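You operate a simulated robot arm through the tools that you are given. There is no shell and no other tool.

Carry out the task below with a simulated robot arm. There is one attempt and no reset: what you move stays moved.

JOB
Seat the blue probe in the port and offset the heat display to match.
Fine: turn the offset knob till heat and test display agree, probe in; park the black plug in the white plug holder meanwhile; probe and plug end where they began.
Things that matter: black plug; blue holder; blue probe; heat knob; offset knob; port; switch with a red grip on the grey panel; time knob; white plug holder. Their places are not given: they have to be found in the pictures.

Only the result counts: the job must be done as asked and must still hold three seconds after the hand-in. Knocking over, shifting, dropping, spilling or breaking anything else fails it.

ROBOT AND FRAMES
A 6-joint arm with a two-finger gripper, fixed in place. Base frame: the origin is at the foot of the arm, x ahead of it, y to its left, z up. Units: m, degrees, N and s.
Its first joint turns from -166.0 to 166.0 degrees. Payload 2.54 kg.
The TCP is the grasp point between the finger pads, 0.03 m short of the fingertips. In the tool frame z runs along the fingers and y along their closing line. Largest opening 0.116 m; the body of the gripper starts 0.095 m behind the TCP.
Orientation is told as [roll, pitch, yaw] about the base's x, y, z axes, in that order, counted from this pose: with the fingers straight down and closing along the base's y, the tool's x points along the base's -x, its y along +y and its z along -z.

CONTROLS
- The arm moves only by the tool play_rows. Its argument "plan" is a list of rows, each a list of 7 numbers: the closure in counts, from 0 (fully open) to 255 (shut), then the shift along the tool's x, y, z in units of 30 mm (1.0 is 30 mm), then the turn, a rotation vector about the tool's x, y, z in units of 8 degrees (1.0 is 8 degrees). In form: [[gripper, tx, ty, tz, rx, ry, rz], ...]. A call has 1 to 20 rows; each row shifts and turns the commanded pose from where the row before left it, along the tool's axes as they then stand. A call with a number of a shift or a turn outside -1 to 1 is refused whole. Rows are played at 5 a second. More than 0.05 m and 8.6 degrees between two rows, or a gripper value outside its range, and nothing of the call is played. A pose out of reach is approached as far as the arm can. The call stops where the force on the tool passes 40 N (or 10 N more than at its start, if that is more) or the arm is blocked; 0.2 s more then pass. The fingers move at their own pace (about 0.072 m/s each) and stop on an object; they squeeze with about 21 N. The grip force told is the motor's: it shows also when the fingers shut on nothing. Time passes only in rows, and 0.2 s behind the last, so rows that do not move let the fingers close. The reply holds the time, the measured pose of the TCP, the force on the tool along the base axes, the opening and the grip force, in the units named above and with some noise, with the torque about the TCP (base axes, N m) and any sound that the robot's microphone picked up, and new pictures: "pictures" is both (left out), scene, wrist or none.
- Cameras (640 x 400 px; columns grow to the right, rows downward): "scene" is fixed at [0.0526, 0.5012, 1.7094]; the picture's right is [-0.14, -0.99, 0.00], its down [-0.76, 0.10, -0.65] and it looks along [0.64, -0.09, -0.76] (base axes); focal length 283 px, centre (320, 200). "wrist" rides on the gripper at [0.069, -0.015, -0.122] in the tool frame; the picture's right is [0.21, 0.98, 0.00], its down [-0.83, 0.18, -0.53] and it looks along [-0.52, 0.11, 0.85] (tool axes); focal length 251 px, centre (320, 200).
- locate(camera, pixels): there is no depth. For up to 12 entries [column, row, z] of the newest picture of that camera ("zoom" is the newest enlarged one), the place [x, y] in the base frame at which the ray of that pixel passes the height z, good to about 0.003 m. It takes no simulated time.
- close_up(camera, box): a new picture of the part [left, top, right, bottom] of that camera's present view, enlarged. It takes no simulated time.
- sign_off(): hands the job in; it is judged then, once.

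Unless the task says otherwise, let go and move clear before handing in.

The tools are called after ">>>" as name(argument=value, ...) on one line, values as JSON. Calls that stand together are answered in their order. play_rows: Moves the arm, as the interface text tells. Its arguments: {"type":"object","properties":{"plan":{"type":"array"},"pictures":{"type":"string","enum":["both","scene","wrist","none"]}},"required":["plan"]} The other tools are called the same way: locate (camera, pixels) gives the place at which the rays of pixels pass given heights; close_up (camera, box) takes an enlarged picture of a part of a camera's view; sign_off () hands the job in.

At the start:

```text
clock: 0.0
tool_pos: [0.3538, 0.3013, 1.3989]
ee_rot: [0.3, 0.0, 0.0]
ft_force: [0.5, 0.3, -0.4]
moment: [0.01, 0.02, -0.01]
grip_width: 0.1163
grasp_force: 0.0
```

scene: 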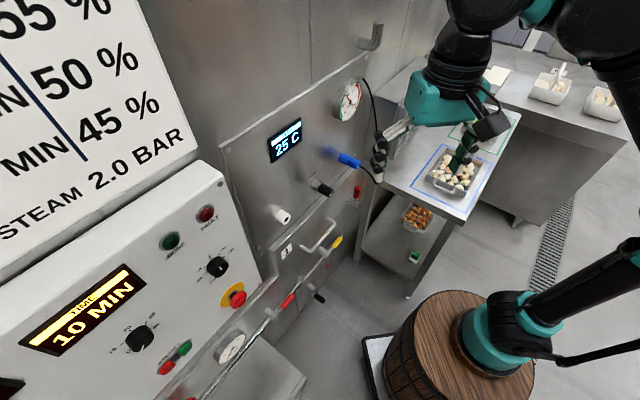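
wrist: 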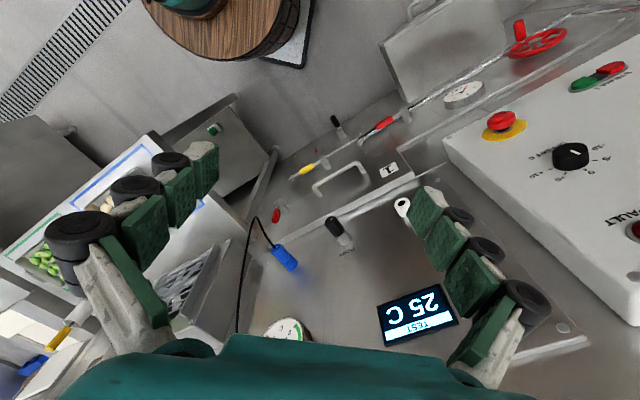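

The scene shows a TEST display of 25 C around (285,140), a blue probe at (348,160), a black plug at (322,187), a white part at (281,214) and a TIME display at (90,310). I will enlarge several areas before moving.

>>> close_up(camera="scene", box=[220, 60, 400, 310])

>>> close_up(camera="scene", box=[0, 160, 260, 400])

>>> close_up(camera="wrist", box=[220, 100, 640, 370])

```text
1.60 times, centred on (310, 185) of scene
```

zoom: 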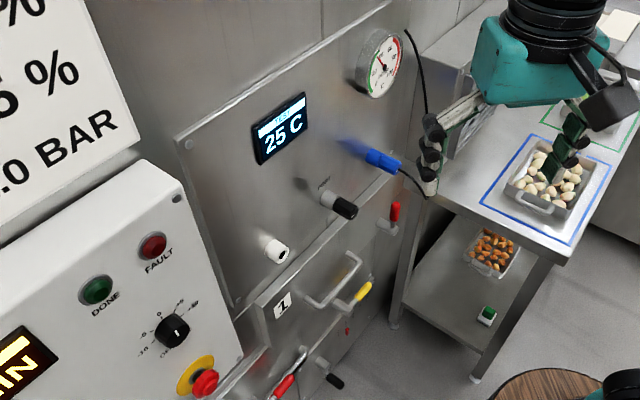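

```text
1.67 times, centred on (130, 280) of scene
```

zoom: 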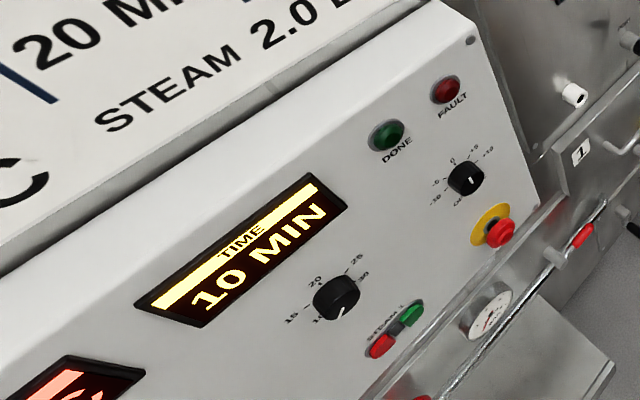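

```text
1.48 times, centred on (430, 235) of wrist
```

zoom: 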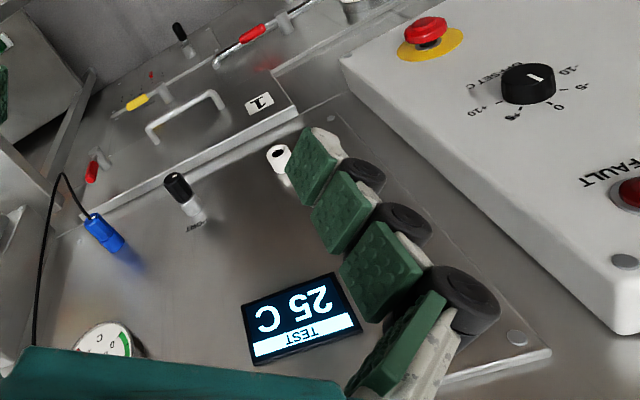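

From both views I triangulate the port near (0.68,0.43,1.04), the probe near (0.80,0.29,1.02) and the white holder near (0.55,0.54,1.05). All sit on a vertical wall that faces roughly (-0.7,-0.7,0). I will first yaw the tool 45 degrees and begin tilting it towards the wall.

>>> play_rows(plan=[[0, 0, 0, 0, 0, 0, -0.9375], [0, 0, 0, 0, 0, 0, -0.9375], [0, 0, 0, 0, 0, 0, -0.9375], [0, 0, 0, 0, 0, 0, -0.9375], [0, 0, 0, 0, 0, 0, -0.9375], [0, 0, 0, 0, 0, 0, -0.9375]])

```text
clock: 1.4
tool_pos: [0.3541, 0.3012, 1.3988]
ee_rot: [0.1, -0.3, 45.2]
ft_force: [0.1, -0.7, 0.0]
moment: [0.02, 0.01, -0.01]
grip_width: 0.116
grasp_force: 0.0
```

scene: 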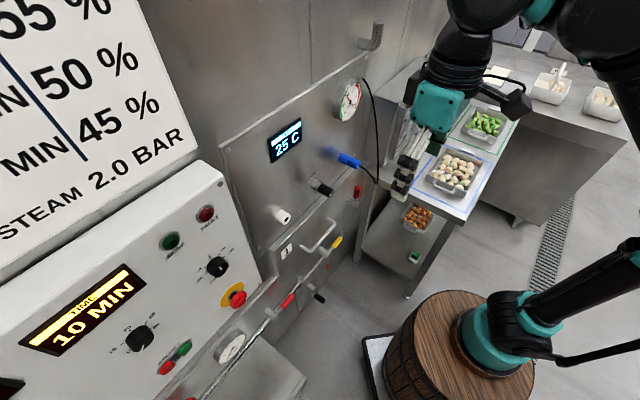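
wrist: 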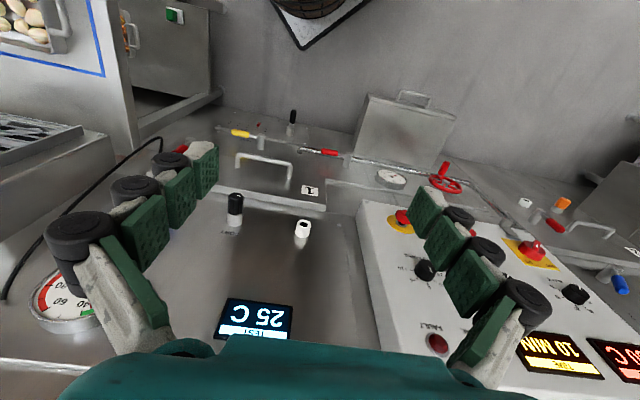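

The wrist view now faces the panel square on, with the plug at (235,208), the white holder at (303,229) and the TEST display at (257,320). I will tilt the tool 45 degrees towards the wall.

>>> play_rows(plan=[[0, 0, 0, 0, 0, -0.9375, 0], [0, 0, 0, 0, 0, -0.9375, 0], [0, 0, 0, 0, 0, -0.9375, 0], [0, 0, 0, 0, 0, -0.9375, 0], [0, 0, 0, 0, 0, -0.9375, 0], [0, 0, 0, 0, 0, -0.9375, 0]])

```text
clock: 2.8
tool_pos: [0.3539, 0.3027, 1.3985]
ee_rot: [0.1, -45.3, 44.9]
ft_force: [-1.0, 0.7, -0.3]
moment: [-0.02, -0.01, -0.05]
grip_width: 0.116
grasp_force: 0.1
```

scene: 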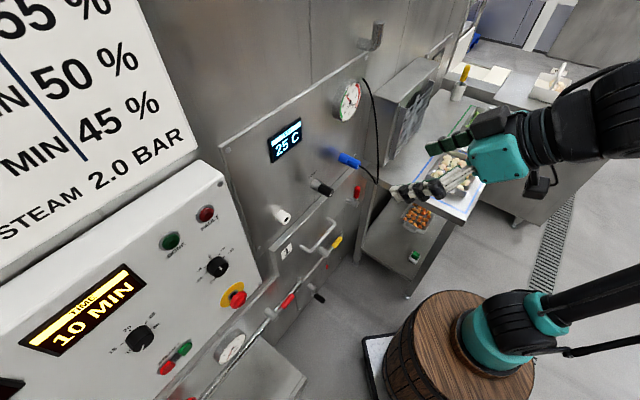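
wrist: 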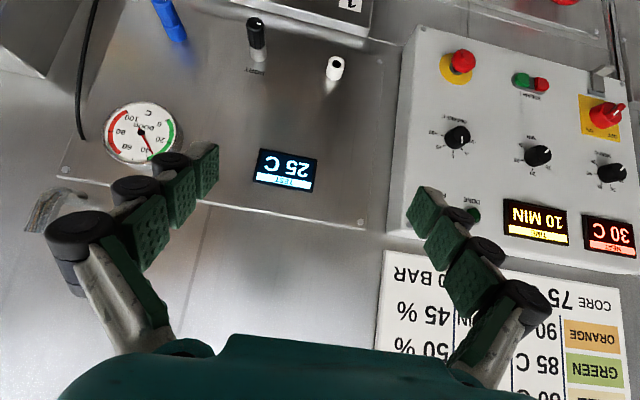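

The wrist view now shows the HEAT display at (608,237), the offset knob at (457,137), the time knob at (538,155), the heat knob at (612,172) and the red-grip switch at (603,112). I will enlarge these.

>>> close_up(camera="wrist", box=[400, 40, 640, 270])

>>> close_up(camera="wrist", box=[60, 0, 380, 200])

```text
1.74 times, centred on (520, 155) of wrist
```

zoom: 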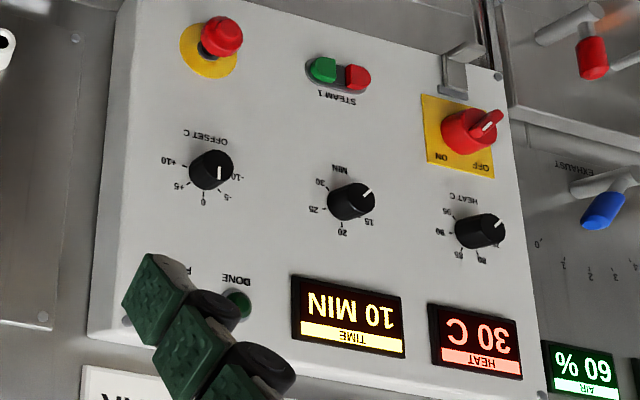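

```text
2.00 times, centred on (220, 100) of wrist
```

zoom: 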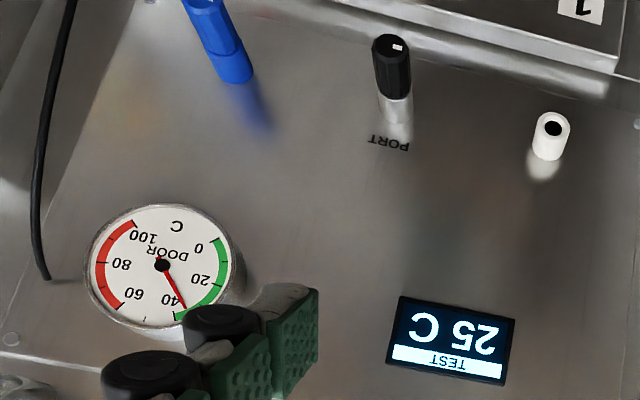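

HEAT reads 30 C, TEST reads 25 C and the offset pointer is near 0. I will finish tilting to horizontal and then move down and to the right, in front of the port.

>>> play_rows(plan=[[0, 0, 0, 0.3, 0, -0.9375, 0], [0, 0, 0, 0.3, 0, -0.9375, 0], [0, 0, 0, 0.3, 0, -0.9375, 0], [0, 0, 0, 0.3, 0, -0.9375, 0], [0, 0, 0, 0.3, 0, -0.9375, 0], [0, 0, 0, 0.3, 0, -0.9, 0], [0, 1, -0.4, 0.1, 0, 0, 0], [0, 1, -0.4, 0.1, 0, 0, 0], [0, 1, -0.4, 0.1, 0, 0, 0], [0, 1, -0.4, 0.1, 0, 0, 0], [0, 1, -0.4, 0.1, 0, 0, 0]])

```text
clock: 5.2
tool_pos: [0.4402, 0.3023, 1.225]
ee_rot: [30.8, -89.8, 14.2]
ft_force: [-1.1, 0.1, -0.4]
moment: [0.03, 0.01, 0.0]
grip_width: 0.1159
grasp_force: 0.0
```

scene: 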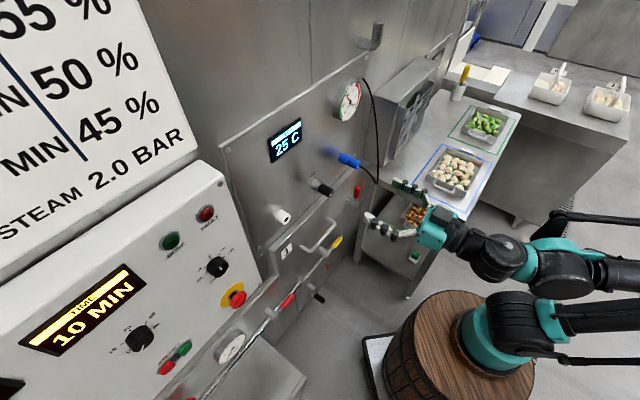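
wrist: 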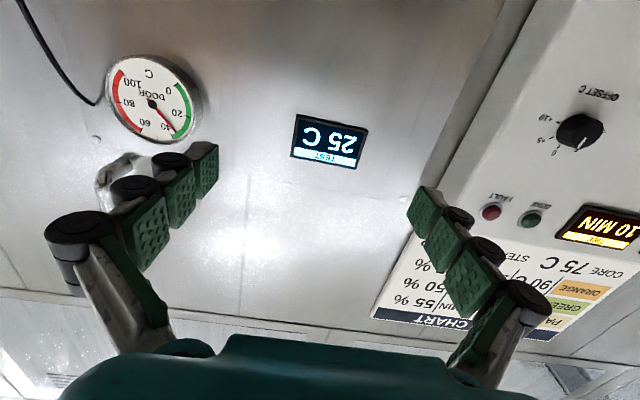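

The tool is now horizontal and faces the wall. I will move down and right in front of the port, keeping about 0.2 m of stand-off, to see it squarely.

>>> play_rows(plan=[[0, 0.95, -0.38, 0, 0, 0, 0], [0, 0.95, -0.38, 0, 0, 0, 0], [0, 0.95, -0.38, 0, 0, 0, 0], [0, 0.95, -0.38, 0, 0, 0, 0], [0, 0.95, -0.38, 0, 0, 0, 0], [0, 0.95, -0.38, 0, 0, 0, 0], [0, 0.8, -0.38, 0, 0, 0, 0]])

```text
clock: 6.8
tool_pos: [0.5017, 0.2525, 1.0329]
ee_rot: [64.5, -89.9, -19.6]
ft_force: [-0.2, -0.4, 0.2]
moment: [-0.02, 0.0, -0.03]
grip_width: 0.1159
grasp_force: 0.0
```

scene: 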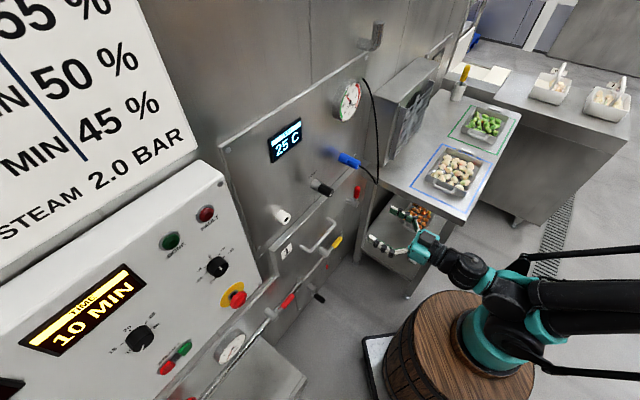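
wrist: 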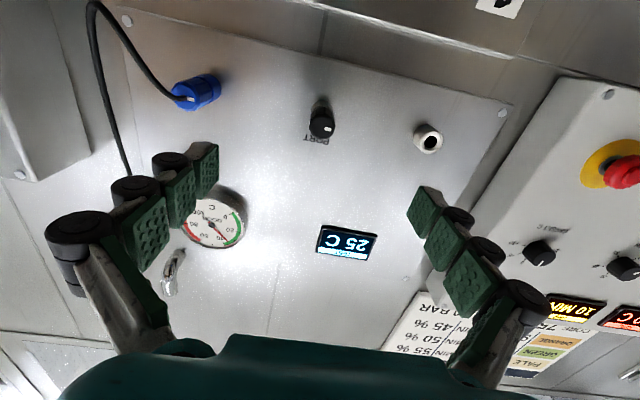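

The plug face is at about (321,123), the probe at (195,92) and the white holder at (428,138), all nearly level. I will enlarge these to get accurate positions.

>>> close_up(camera="wrist", box=[150, 40, 470, 240])

>>> locate(camera="wrist", pixels=[[320, 125, 1.03], [320, 125, 1.05], [428, 138, 1.03], [428, 138, 1.05], [195, 92, 1.03], [320, 109, 1.03]])

>>> close_up(camera="scene", box=[250, 130, 410, 230])

```text
2.00 times, centred on (310, 140) of wrist
```

zoom: 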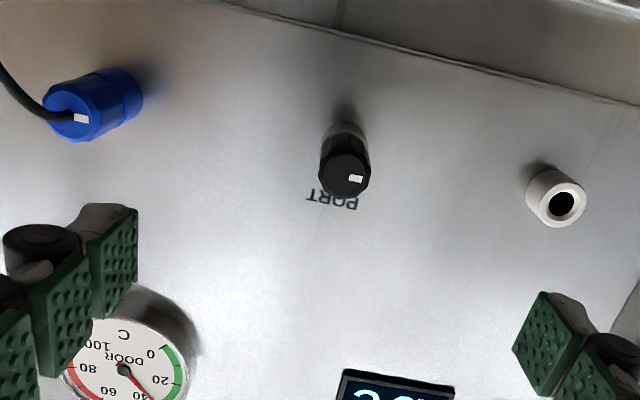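

```text
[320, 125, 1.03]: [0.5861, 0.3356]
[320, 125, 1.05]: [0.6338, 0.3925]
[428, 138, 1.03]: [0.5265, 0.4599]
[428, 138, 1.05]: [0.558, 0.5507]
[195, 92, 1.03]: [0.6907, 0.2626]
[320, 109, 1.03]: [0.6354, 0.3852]
```

```text
4.00 times, centred on (330, 180) of scene
```

zoom: 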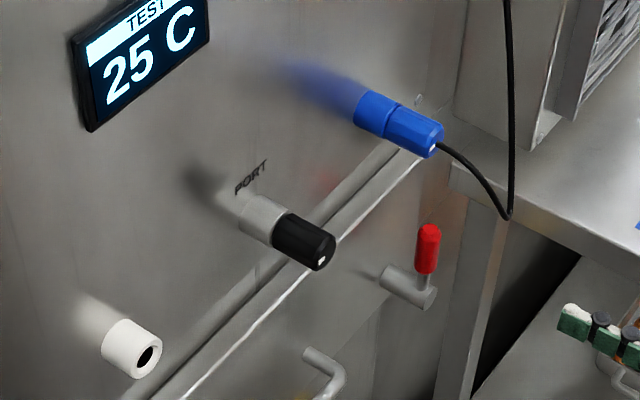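

I need exact rays, so I will ask for plug, probe and holder points from both cameras at two heights each and triangulate.

>>> locate(camera="scene", pixels=[[329.5, 193, 1.0], [329.5, 193, 1.1], [284.5, 219.3, 1.0], [284.5, 219.3, 1.1], [358.5, 165, 1.0], [358.5, 165, 1.1], [312.5, 182.5, 1.0], [312.5, 182.5, 1.1], [338, 158, 1.0], [338, 158, 1.1], [217.4, 267, 1.15], [217.4, 267, 1.25]])

>>> locate(camera="wrist", pixels=[[327.5, 127, 1.0], [327.5, 127, 1.1], [430.5, 141.5, 1.0], [430.5, 141.5, 1.1], [186, 96.5, 1.0], [186, 96.5, 1.1], [328, 103, 1.0], [328, 103, 1.1], [214, 80, 1.0], [214, 80, 1.1], [541, 255, 1.1], [541, 255, 1.2]])

```text
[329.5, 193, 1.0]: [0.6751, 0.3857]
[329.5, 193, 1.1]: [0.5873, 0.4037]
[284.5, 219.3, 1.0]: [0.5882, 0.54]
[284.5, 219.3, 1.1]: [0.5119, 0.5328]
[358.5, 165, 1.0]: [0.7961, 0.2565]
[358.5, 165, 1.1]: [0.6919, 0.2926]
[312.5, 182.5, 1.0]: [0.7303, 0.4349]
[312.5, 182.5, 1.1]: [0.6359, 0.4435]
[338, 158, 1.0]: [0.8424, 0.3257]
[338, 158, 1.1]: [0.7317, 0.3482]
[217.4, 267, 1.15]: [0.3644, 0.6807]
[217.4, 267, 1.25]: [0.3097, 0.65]
```

```text
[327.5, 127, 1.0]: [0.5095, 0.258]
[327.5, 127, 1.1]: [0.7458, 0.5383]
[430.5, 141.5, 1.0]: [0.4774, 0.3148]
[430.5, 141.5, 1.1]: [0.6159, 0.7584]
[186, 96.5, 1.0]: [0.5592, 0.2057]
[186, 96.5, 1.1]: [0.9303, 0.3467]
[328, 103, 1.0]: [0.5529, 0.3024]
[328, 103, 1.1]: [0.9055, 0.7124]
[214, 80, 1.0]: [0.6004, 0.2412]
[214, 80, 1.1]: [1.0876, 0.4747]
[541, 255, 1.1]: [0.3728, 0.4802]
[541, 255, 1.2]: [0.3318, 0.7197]
```

The triangulated plug face is near (0.626,0.396,1.052), the white holder face near (0.547,0.536,1.052) and the probe face near (0.742,0.275,1.050). To check the wall's angle I will triangulate the panel screws at wrist (128,20) and (502,113).

>>> close_up(camera="scene", box=[200, 120, 360, 260])

>>> close_up(camera="wrist", box=[100, 0, 260, 100])

>>> close_up(camera="wrist", box=[380, 80, 540, 180])

>>> locate(camera="scene", pixels=[[354.5, 154.5, 0.95], [354.5, 154.5, 1.05], [258, 247.5, 0.95], [258, 247.5, 1.05]])

>>> locate(camera="wrist", pixels=[[128, 20, 0.95], [128, 20, 0.99], [502, 113, 0.95], [502, 113, 0.99]])

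```text
2.86 times, centred on (280, 190) of scene
```

zoom: 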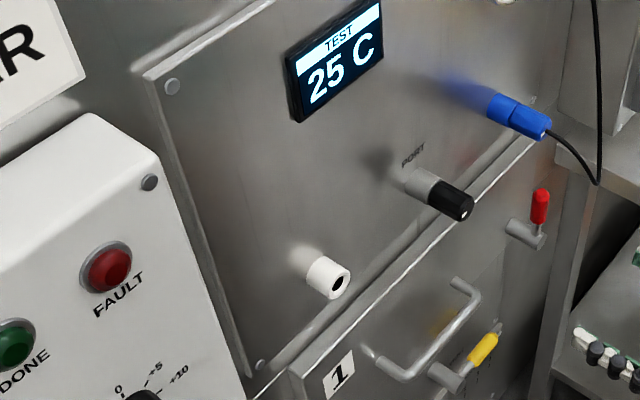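

```text
4.00 times, centred on (180, 50) of wrist
```

zoom: 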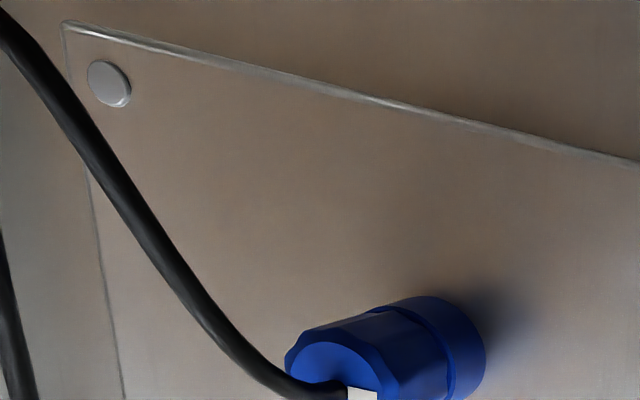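

```text
4.00 times, centred on (460, 130) of wrist
```

zoom: 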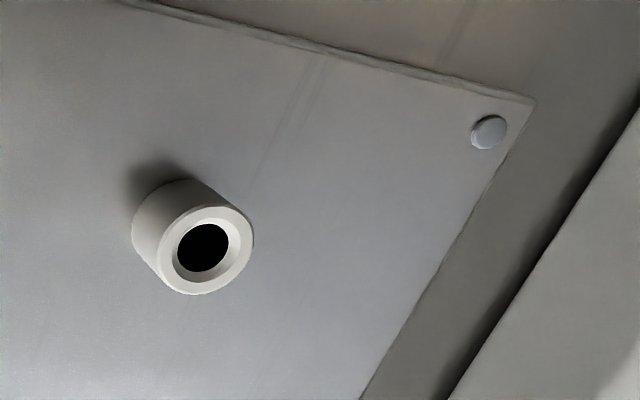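

```text
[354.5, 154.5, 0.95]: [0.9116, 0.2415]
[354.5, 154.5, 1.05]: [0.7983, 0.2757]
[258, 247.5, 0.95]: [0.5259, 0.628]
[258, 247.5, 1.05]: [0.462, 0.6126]
```

```text
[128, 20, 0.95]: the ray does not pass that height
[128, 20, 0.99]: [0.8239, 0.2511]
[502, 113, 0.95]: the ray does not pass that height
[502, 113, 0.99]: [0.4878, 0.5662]
```

The screws give wall depths that match within about 1 mm, so the 45-degree heading is right. I will centre on the plug (up 18 mm, left 10 mm) and approach to a few centimetres short of it.

>>> play_rows(plan=[[0, -0.3, 0.17, 0.5, 0, 0, 0], [0, -0.3, 0.17, 0.9, 0, 0, 0], [0, 0, 0, 0.9, 0, 0, 0], [0, 0, 0, 0.9, 0, 0, 0], [0, 0, 0, 0.8, 0, 0, 0]])

```text
clock: 8.0
tool_pos: [0.5735, 0.3392, 1.0473]
ee_rot: [28.4, -89.8, 16.6]
ft_force: [0.3, 0.1, -0.7]
moment: [0.0, -0.01, 0.02]
grip_width: 0.1161
grasp_force: 0.0
```

scene: 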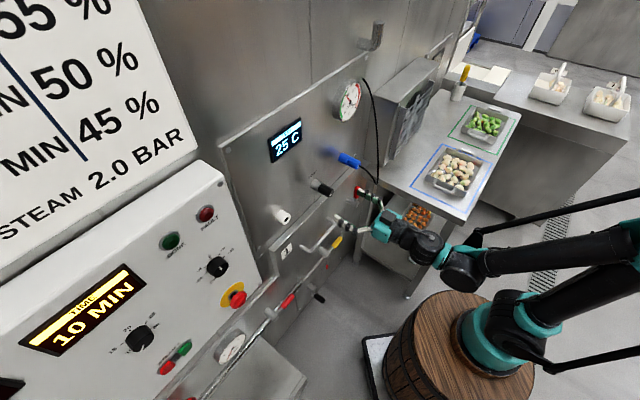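
wrist: 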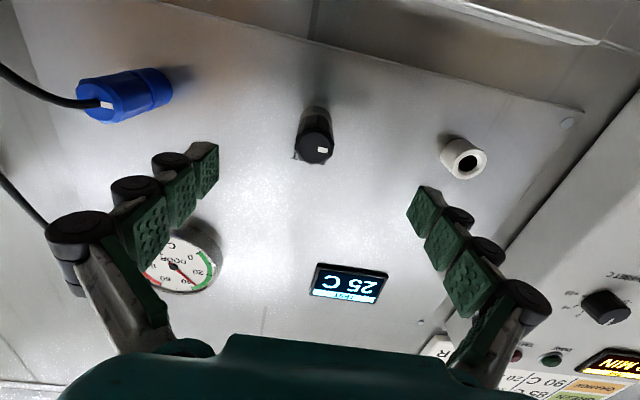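

The plug face now sits near (315,148) and the tool axis projects to about (320,145) at that depth. I will enlarge it to measure the remaining offset.

>>> close_up(camera="wrist", box=[240, 90, 400, 190])

>>> close_up(camera="scene", box=[280, 150, 420, 240])

```text
4.00 times, centred on (320, 140) of wrist
```

zoom: 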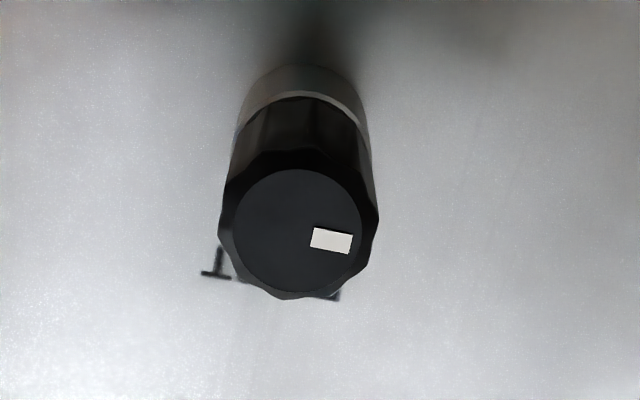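

```text
4.44 times, centred on (350, 195) of scene
```

zoom: 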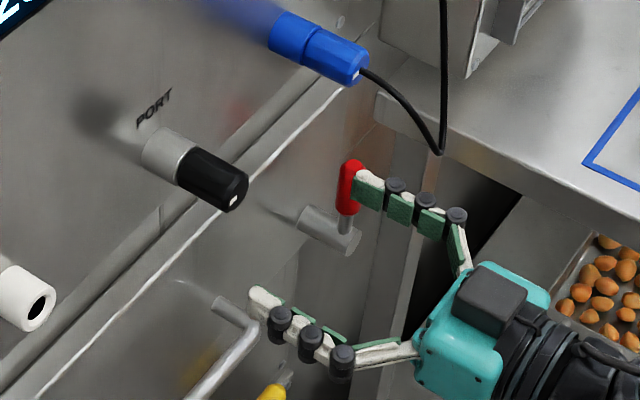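

The plug is about 4 mm to the right and 2.5 mm above the tool axis, which puts the port at the panel centre and z of 1.05. I will correct for that and advance so the fingertips straddle the black cap but stop short of the metal port.

>>> play_rows(plan=[[0, -0.09, -0.14, 0.4, 0, 0, 0], [0, 0, 0, 0.7, 0, 0, 0], [0, 0, 0, 0.7, 0, 0, 0], [0, 0, 0, 0.65, 0, 0, 0]])

```text
clock: 9.0
tool_pos: [0.6301, 0.3894, 1.05]
ee_rot: [32.6, -89.8, 12.4]
ft_force: [-0.6, -0.3, -0.4]
moment: [-0.01, 0.0, -0.03]
grip_width: 0.1159
grasp_force: 0.0
```

scene: 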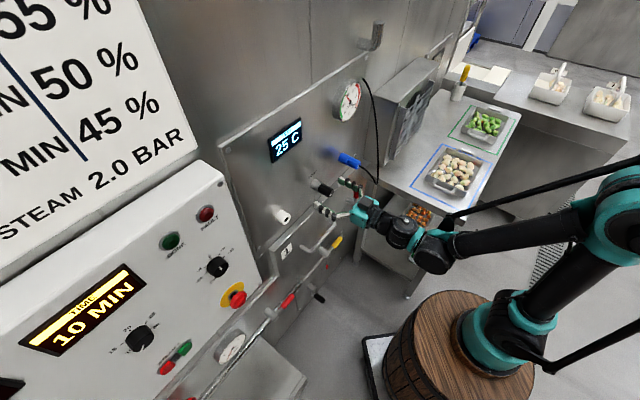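
wrist: 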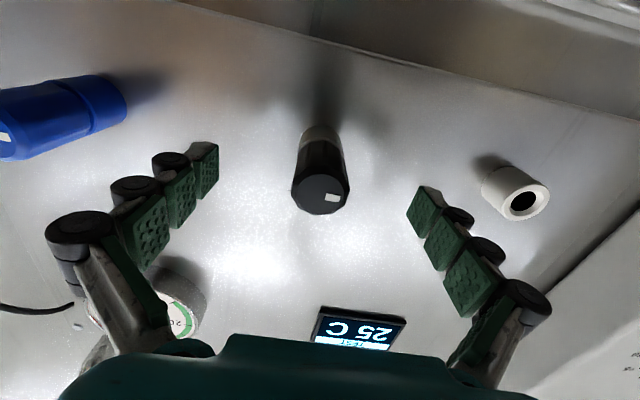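

The TCP is at f=0.721, l=-0.170, z=1.050 and the cap face appears at about (320,193), which is where the TCP projects. I will check the close-up before closing.

>>> close_up(camera="wrist", box=[190, 100, 450, 262])

>>> close_up(camera="scene", box=[280, 150, 400, 225])

```text
2.46 times, centred on (320, 181) of wrist
```

zoom: 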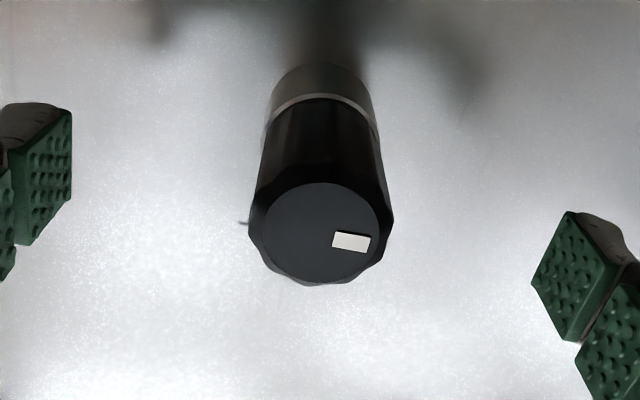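

```text
5.33 times, centred on (340, 188) of scene
```

zoom: 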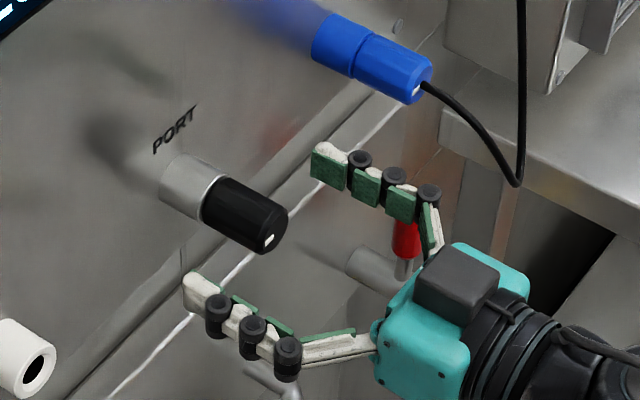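

The cap face is centred at (320,192) and is about 33 mm across and 44 mm long, so the fingers straddle it properly. I will advance 5 mm and close.

>>> play_rows(plan=[[0, 0, 0, 0.17, 0, 0, 0], [255, 0, 0, 0, 0, 0, 0], [255, 0, 0, 0, 0, 0, 0], [255, 0, 0, 0, 0, 0, 0], [255, 0, 0, 0, 0, 0, 0], [255, 0, 0, 0, 0, 0, 0], [255, 0, 0, 0, 0, 0, 0]])

```text
clock: 10.6
tool_pos: [0.6326, 0.392, 1.0508]
ee_rot: [29.4, -89.8, 15.7]
ft_force: [0.2, -0.1, 0.6]
moment: [0.01, -0.02, -0.04]
grip_width: 0.0306
grasp_force: 21.4
```

scene: 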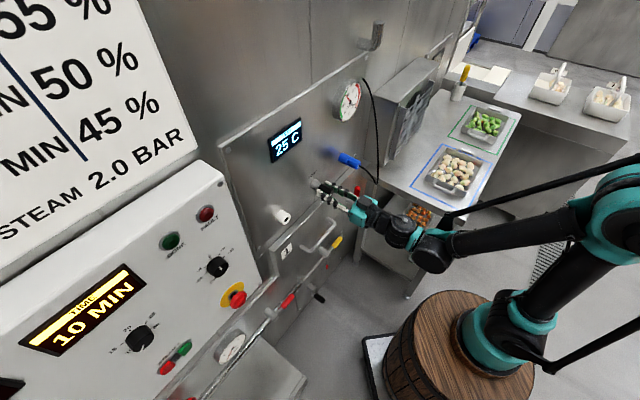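
wrist: 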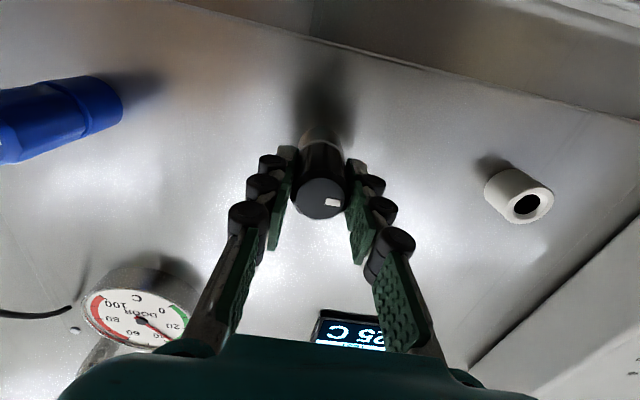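

The grip closed at 30.6 mm with 21 N and almost no side force, so it is well centred. I will pull straight back in small steps and watch the force.

>>> play_rows(plan=[[255, 0, 0, -0.15, 0, 0, 0], [255, 0, 0, -0.2, 0, 0, 0], [255, 0, 0, -0.2, 0, 0, 0]])

```text
clock: 11.4
tool_pos: [0.6206, 0.3799, 1.0502]
ee_rot: [30.1, -89.9, 14.9]
ft_force: [-1.0, 0.0, 0.5]
moment: [-0.01, 0.02, -0.01]
grip_width: 0.0307
grasp_force: 21.0
```

scene: 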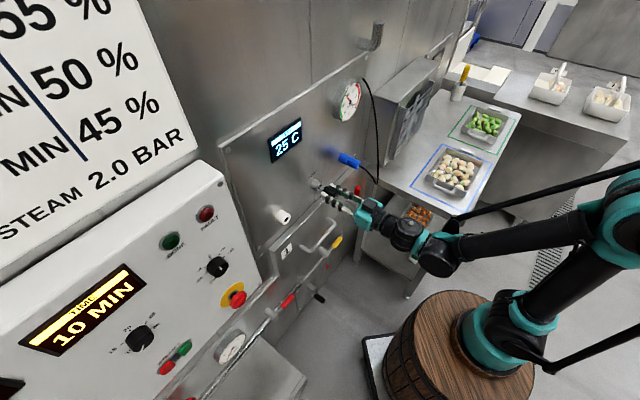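
wrist: 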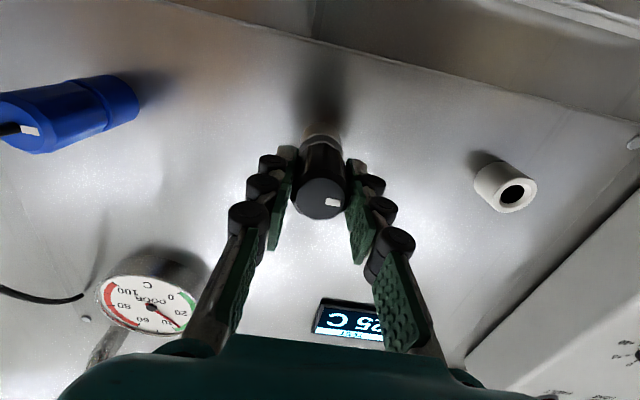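

The plug moves with the gripper with almost no resistance. I will pull it fully clear, another 60 mm.

>>> play_rows(plan=[[255, 0, 0, -0.4, 0, 0, 0], [255, 0, 0, -0.5, 0, 0, 0], [255, 0, 0, -0.6, 0, 0, 0], [255, 0, 0, -0.6, 0, 0, 0]])

```text
clock: 12.4
tool_pos: [0.5741, 0.3357, 1.0505]
ee_rot: [28.9, -89.8, 16.1]
ft_force: [0.8, -0.3, -0.2]
moment: [0.0, -0.01, 0.03]
grip_width: 0.0307
grasp_force: 21.2
```

scene: 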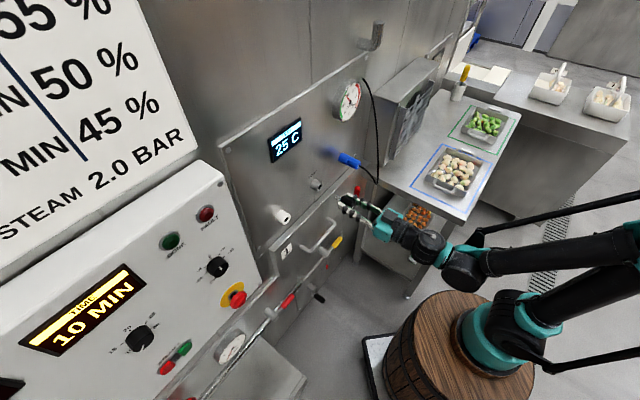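
wrist: 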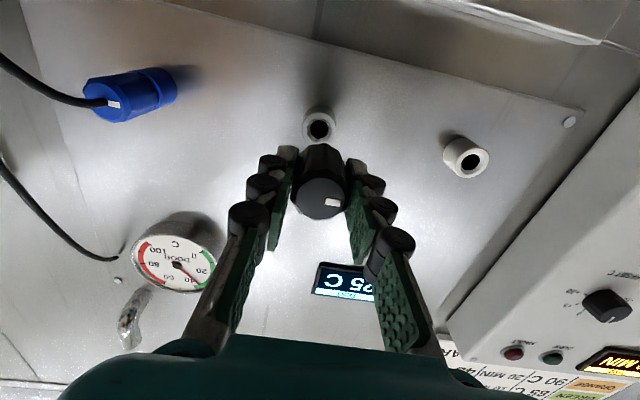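

>>> close_up(camera="scene", box=[265, 150, 405, 240])

>>> close_up(camera="wrist", box=[260, 80, 520, 240])

```text
4.44 times, centred on (335, 195) of scene
```

zoom: 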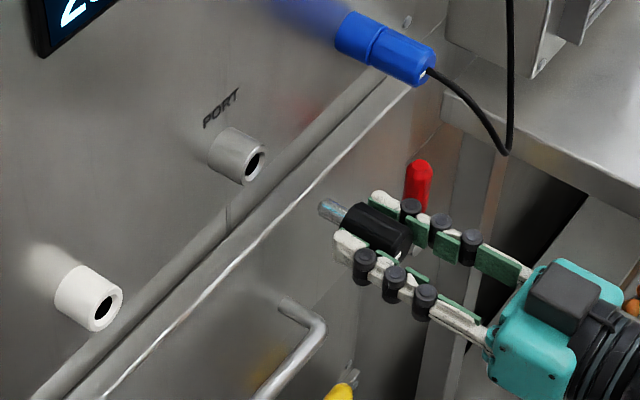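

```text
2.46 times, centred on (390, 160) of wrist
```

zoom: 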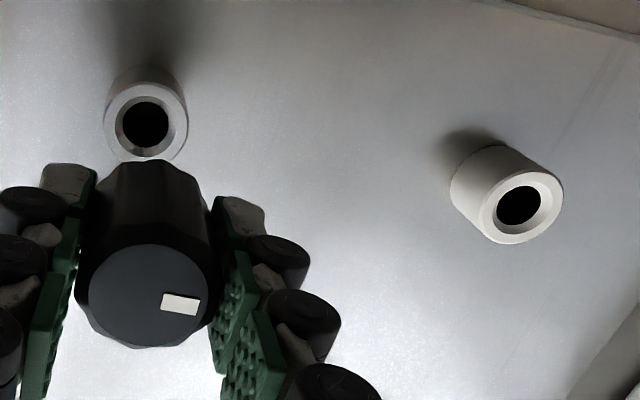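

The plug has a pin about 25 mm long. The bare port's hole is at wrist (319,130) and the white holder's at (470,162). I will locate both to get the sideways distance.

>>> locate(camera="wrist", pixels=[[319.3, 129.5, 1.045], [319.3, 129.5, 1.05], [319.3, 129.5, 1.055], [470.5, 162.4, 1.045], [470.5, 162.4, 1.05], [470.5, 162.4, 1.055]])

```text
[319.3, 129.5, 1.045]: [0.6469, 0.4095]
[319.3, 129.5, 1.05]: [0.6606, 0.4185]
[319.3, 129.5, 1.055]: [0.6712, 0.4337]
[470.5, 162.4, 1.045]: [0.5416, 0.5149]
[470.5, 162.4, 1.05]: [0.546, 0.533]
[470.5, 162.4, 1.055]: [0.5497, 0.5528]
```

The holder is about 0.160 m to the left of the port at the same height and depth. I will slide left by that amount at this stand-off.

>>> play_rows(plan=[[255, 0, 0.6, 0, 0, 0, 0], [255, 0, 0.95, 0, 0, 0, 0], [255, 0, 0.95, 0, 0, 0, 0], [255, 0, 0.95, 0, 0, 0, 0], [255, 0, 0.95, 0, 0, 0, 0], [255, 0, 0.6, 0, 0, 0, 0], [255, 0, 0.333, 0, 0, 0, 0]])

```text
clock: 14.0
tool_pos: [0.4616, 0.4481, 1.0503]
ee_rot: [32.8, -89.8, 12.3]
ft_force: [0.7, -0.1, 0.7]
moment: [0.02, 0.0, -0.02]
grip_width: 0.0307
grasp_force: 21.4
```

scene: 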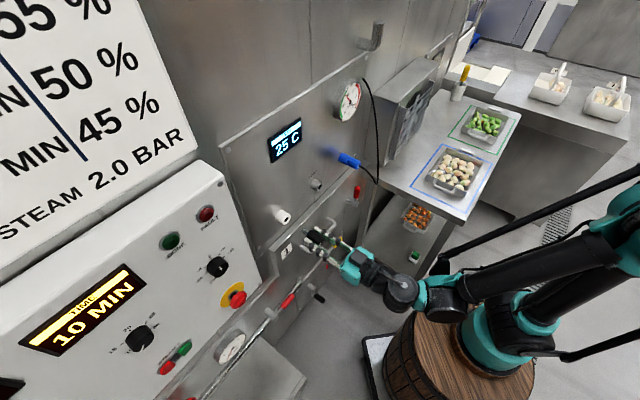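
wrist: 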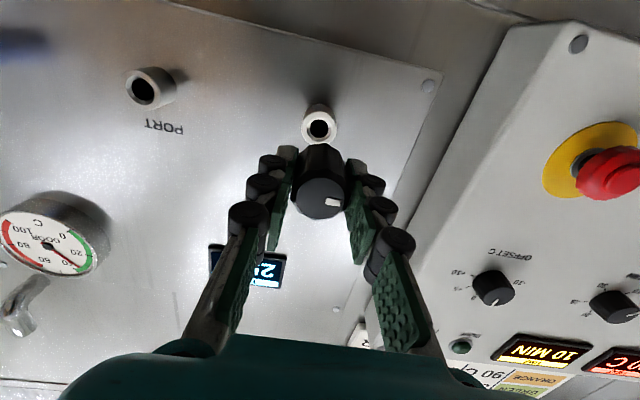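

The white holder's hole should now sit at the same pixels as the port's did, (319.3,129.5). I will compare in the close-up.

>>> close_up(camera="wrist", box=[260, 80, 390, 160])

>>> close_up(camera="scene", box=[240, 180, 360, 255])

```text
4.92 times, centred on (325, 120) of wrist
```

zoom: 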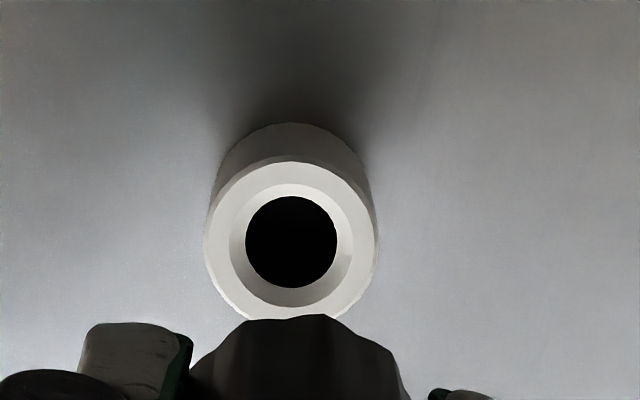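

```text
5.33 times, centred on (300, 218) of scene
```

zoom: 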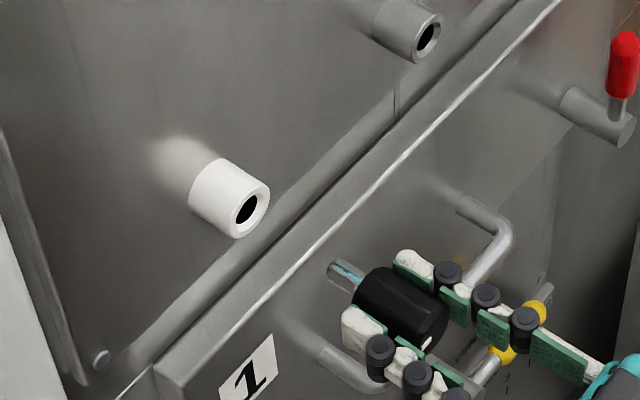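

The hole is centred at (319.3,128.5), within a pixel of the port's. I will advance to just short of the entrance and then insert in small steps.

>>> play_rows(plan=[[255, 0, 0, 0.5, 0, 0, 0], [255, 0, 0, 0.6, 0, 0, 0], [255, 0, 0, 0.5, 0, 0, 0], [255, 0, 0, 0.2, 0, 0, 0], [255, 0, 0, 0.2, 0, 0, 0]])

```text
clock: 15.2
tool_pos: [0.5047, 0.4904, 1.0496]
ee_rot: [31.0, -89.7, 13.9]
ft_force: [0.0, 0.4, -0.1]
moment: [0.0, 0.03, 0.0]
grip_width: 0.0307
grasp_force: 21.2
```

scene: 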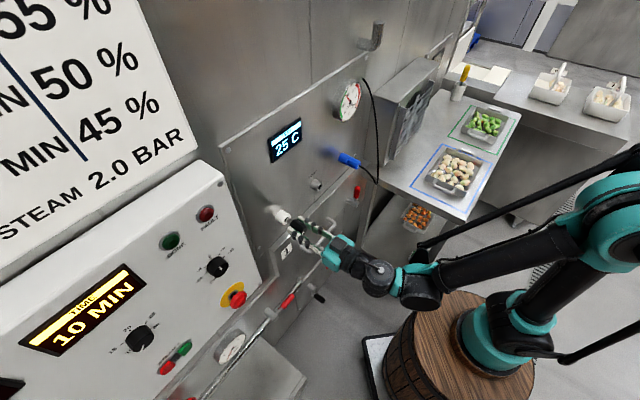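
wrist: 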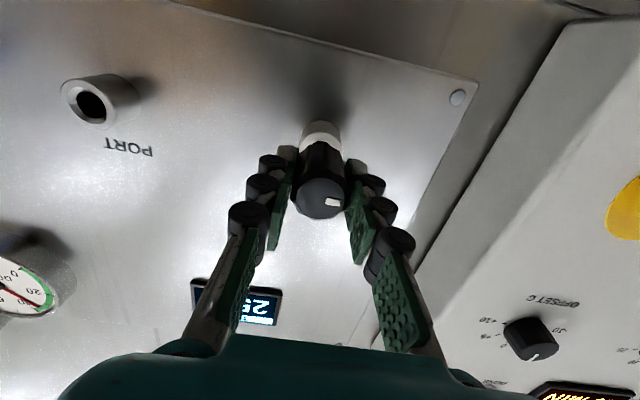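

>>> close_up(camera="scene", box=[260, 190, 340, 240])

>>> close_up(camera="wrist", box=[260, 100, 390, 180])

```text
8.00 times, centred on (300, 215) of scene
```

zoom: 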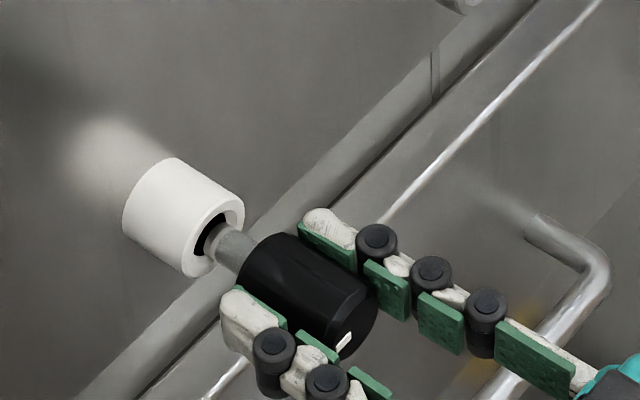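

```text
4.92 times, centred on (325, 140) of wrist
```

zoom: 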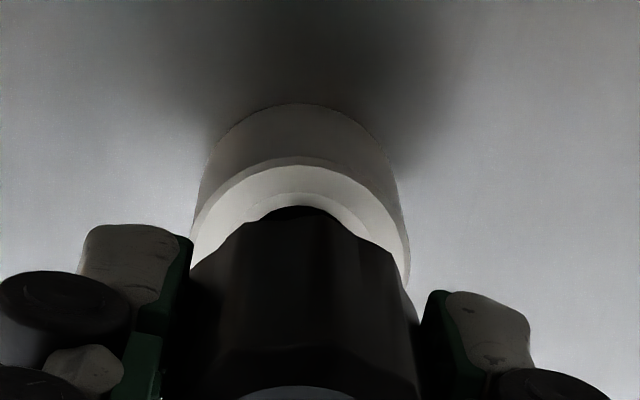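

The pin tip has entered the white holder cleanly without contact force. I will push the remaining 20 mm in small steps.

>>> play_rows(plan=[[255, 0, 0, 0.13, 0, 0, 0], [255, 0, 0, 0.13, 0, 0, 0], [255, 0, 0, 0.13, 0, 0, 0], [255, 0, 0, 0.1, 0, 0, 0], [255, 0, 0, 0.08, 0, 0, 0]])

```text
clock: 16.4
tool_pos: [0.5169, 0.5039, 1.0499]
ee_rot: [30.9, -89.8, 14.1]
ft_force: [0.6, -0.3, 0.4]
moment: [-0.01, 0.0, 0.0]
grip_width: 0.0308
grasp_force: 21.0
```

scene: 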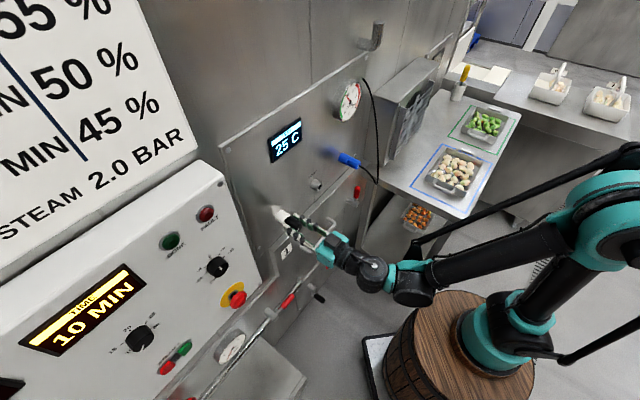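
wrist: 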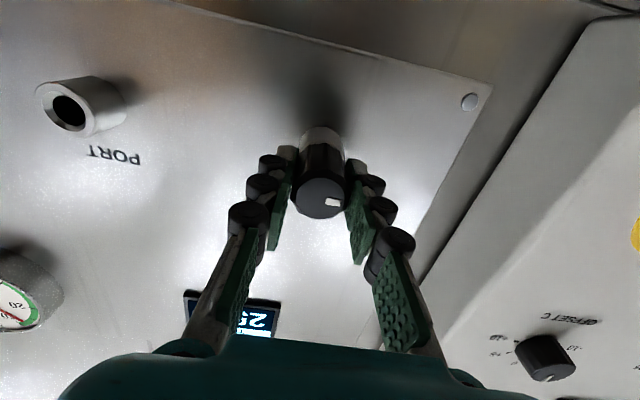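

The depth is f=0.722 against 0.7245 when the plug sat in the port, with no contact force yet. I will press in by small steps until it bottoms out.

>>> play_rows(plan=[[255, 0, 0, 0.05, 0, 0, 0], [255, 0, 0, 0.04, 0, 0, 0]], pictures="none")

>>> close_up(camera="scene", box=[260, 190, 340, 240])

>>> close_up(camera="wrist", box=[260, 100, 390, 180])

```text
clock: 17.0
tool_pos: [0.5186, 0.5052, 1.0505]
ee_rot: [30.0, -89.9, 15.1]
ft_force: [-8.4, -6.2, 7.2]
moment: [0.06, 0.03, 0.07]
grip_width: 0.0309
grasp_force: 21.2
```

```text
8.00 times, centred on (300, 215) of scene
```

zoom: 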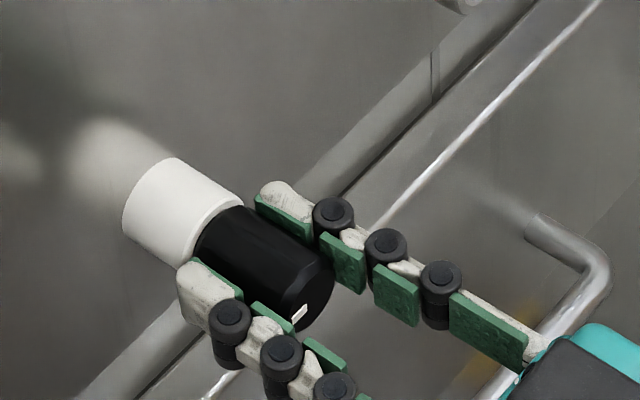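

```text
4.92 times, centred on (325, 140) of wrist
```

zoom: 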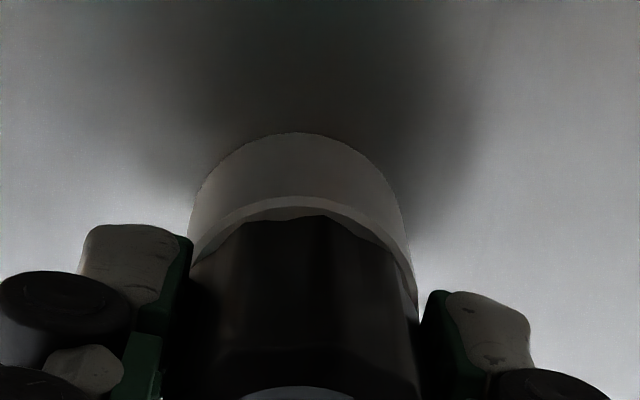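

Contact shows about 10 N and the cap now sits flush on the white holder's face, as it did in the port. I will ease off slightly, open part-way and back away a little.

>>> play_rows(plan=[[255, 0, 0, -0.03, 0, 0, 0], [110, 0, 0, 0, 0, 0, 0], [110, 0, 0, 0, 0, 0, 0], [110, 0, 0, 0, 0, 0, 0]])

```text
clock: 18.0
tool_pos: [0.5194, 0.5043, 1.0499]
ee_rot: [31.3, -89.8, 13.7]
ft_force: [-0.1, -0.1, 0.5]
moment: [0.0, 0.0, -0.01]
grip_width: 0.0659
grasp_force: 0.0
```

scene: 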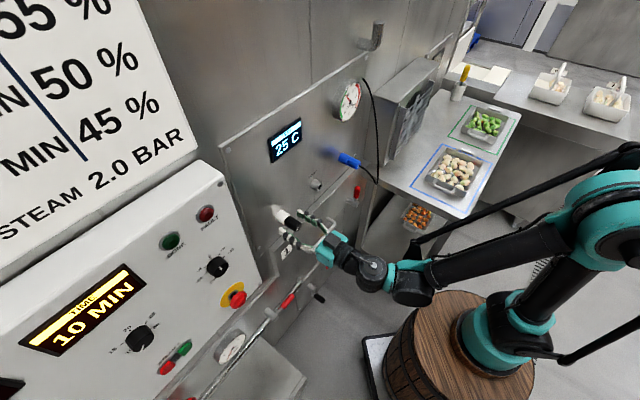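
wrist: 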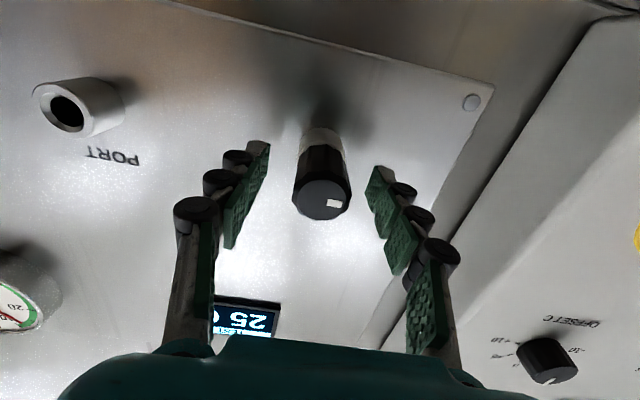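

The plug stays parked in the white holder, with TEST still at 25 C. I will back away 85 mm and move right to look at the probe and its cable closely.

>>> play_rows(plan=[[110, 0, 0, -0.4, 0, 0, 0], [110, 0, 0, -0.8, 0, 0, 0], [110, 0, 0, -0.9, 0, 0, 0], [110, 0, 0, -0.9, 0, 0, 0], [110, 0, -0.8, -0.5, 0, 0, 0], [110, 0, -1, -0.5, 0, 0, 0], [110, 0, -1, 0, 0, 0, 0], [110, 0, -1, 0, 0, 0, 0], [110, 0, -1, 0, 0, 0, 0], [110, 0, -1, 0, 0, 0, 0], [110, 0, -1, 0, 0, 0, 0]])

```text
clock: 20.4
tool_pos: [0.5792, 0.2738, 1.0499]
ee_rot: [35.7, -89.8, 9.3]
ft_force: [0.2, -0.8, 0.0]
moment: [0.0, 0.03, 0.02]
grip_width: 0.0662
grasp_force: 0.0
```

scene: 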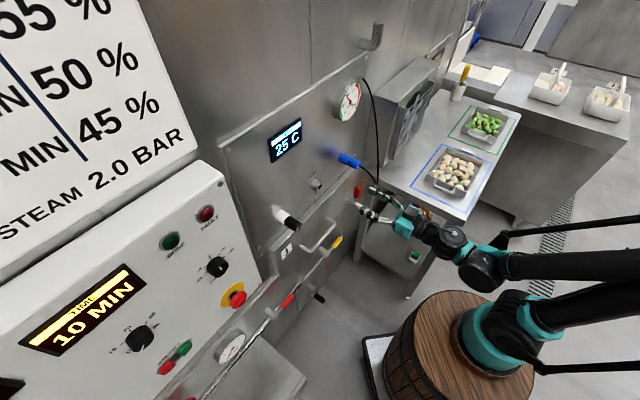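
wrist: 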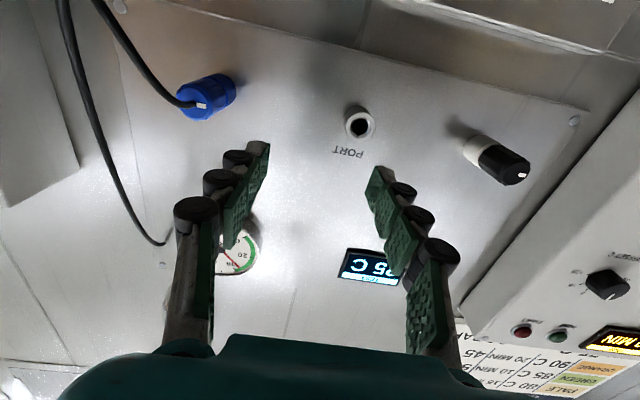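

The cable runs from the probe face at (200,105) down and to the right, with its lowest point near z 0.97, then up to the wall at (165,243). I will move right to line up with the probe at this stand-off and look again.

>>> play_rows(plan=[[120, 0, -0.9, 0, 0, 0, 0], [120, 0, -0.9, 0, 0, 0, 0], [120, 0, -0.9, 0, 0, 0, 0], [120, 0, -0.9, 0, 0, 0, 0], [120, 0, -0.27, 0, 0, 0, 0]])

>>> close_up(camera="wrist", box=[200, 40, 440, 190])

>>> close_up(camera="scene", box=[300, 80, 460, 240])

```text
clock: 21.6
tool_pos: [0.6591, 0.1928, 1.0512]
ee_rot: [31.7, -89.8, 13.3]
ft_force: [-0.3, -0.6, -0.8]
moment: [0.0, 0.0, 0.0]
grip_width: 0.0613
grasp_force: 0.0
```

scene: 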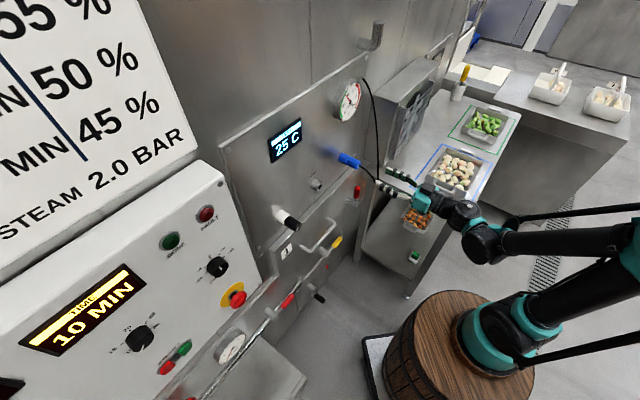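
wrist: 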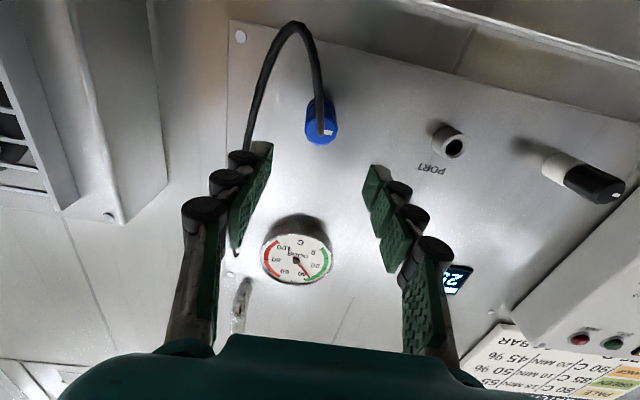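

```text
2.67 times, centred on (320, 115) of wrist
```

zoom: 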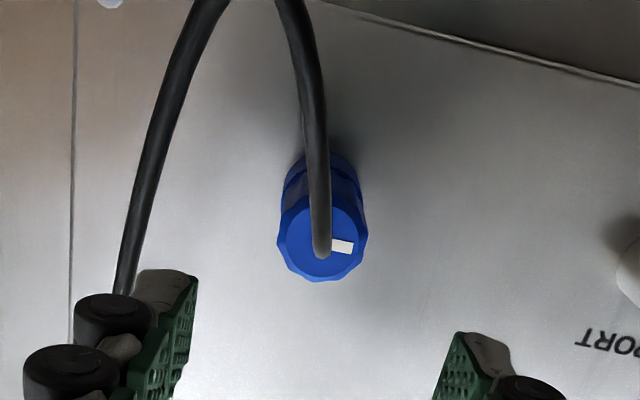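

```text
2.50 times, centred on (380, 160) of scene
```

zoom: 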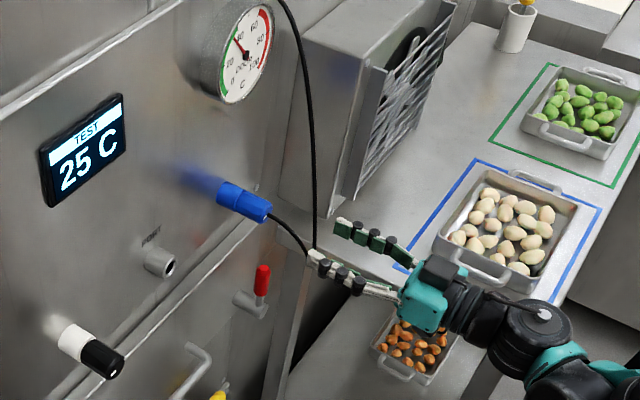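

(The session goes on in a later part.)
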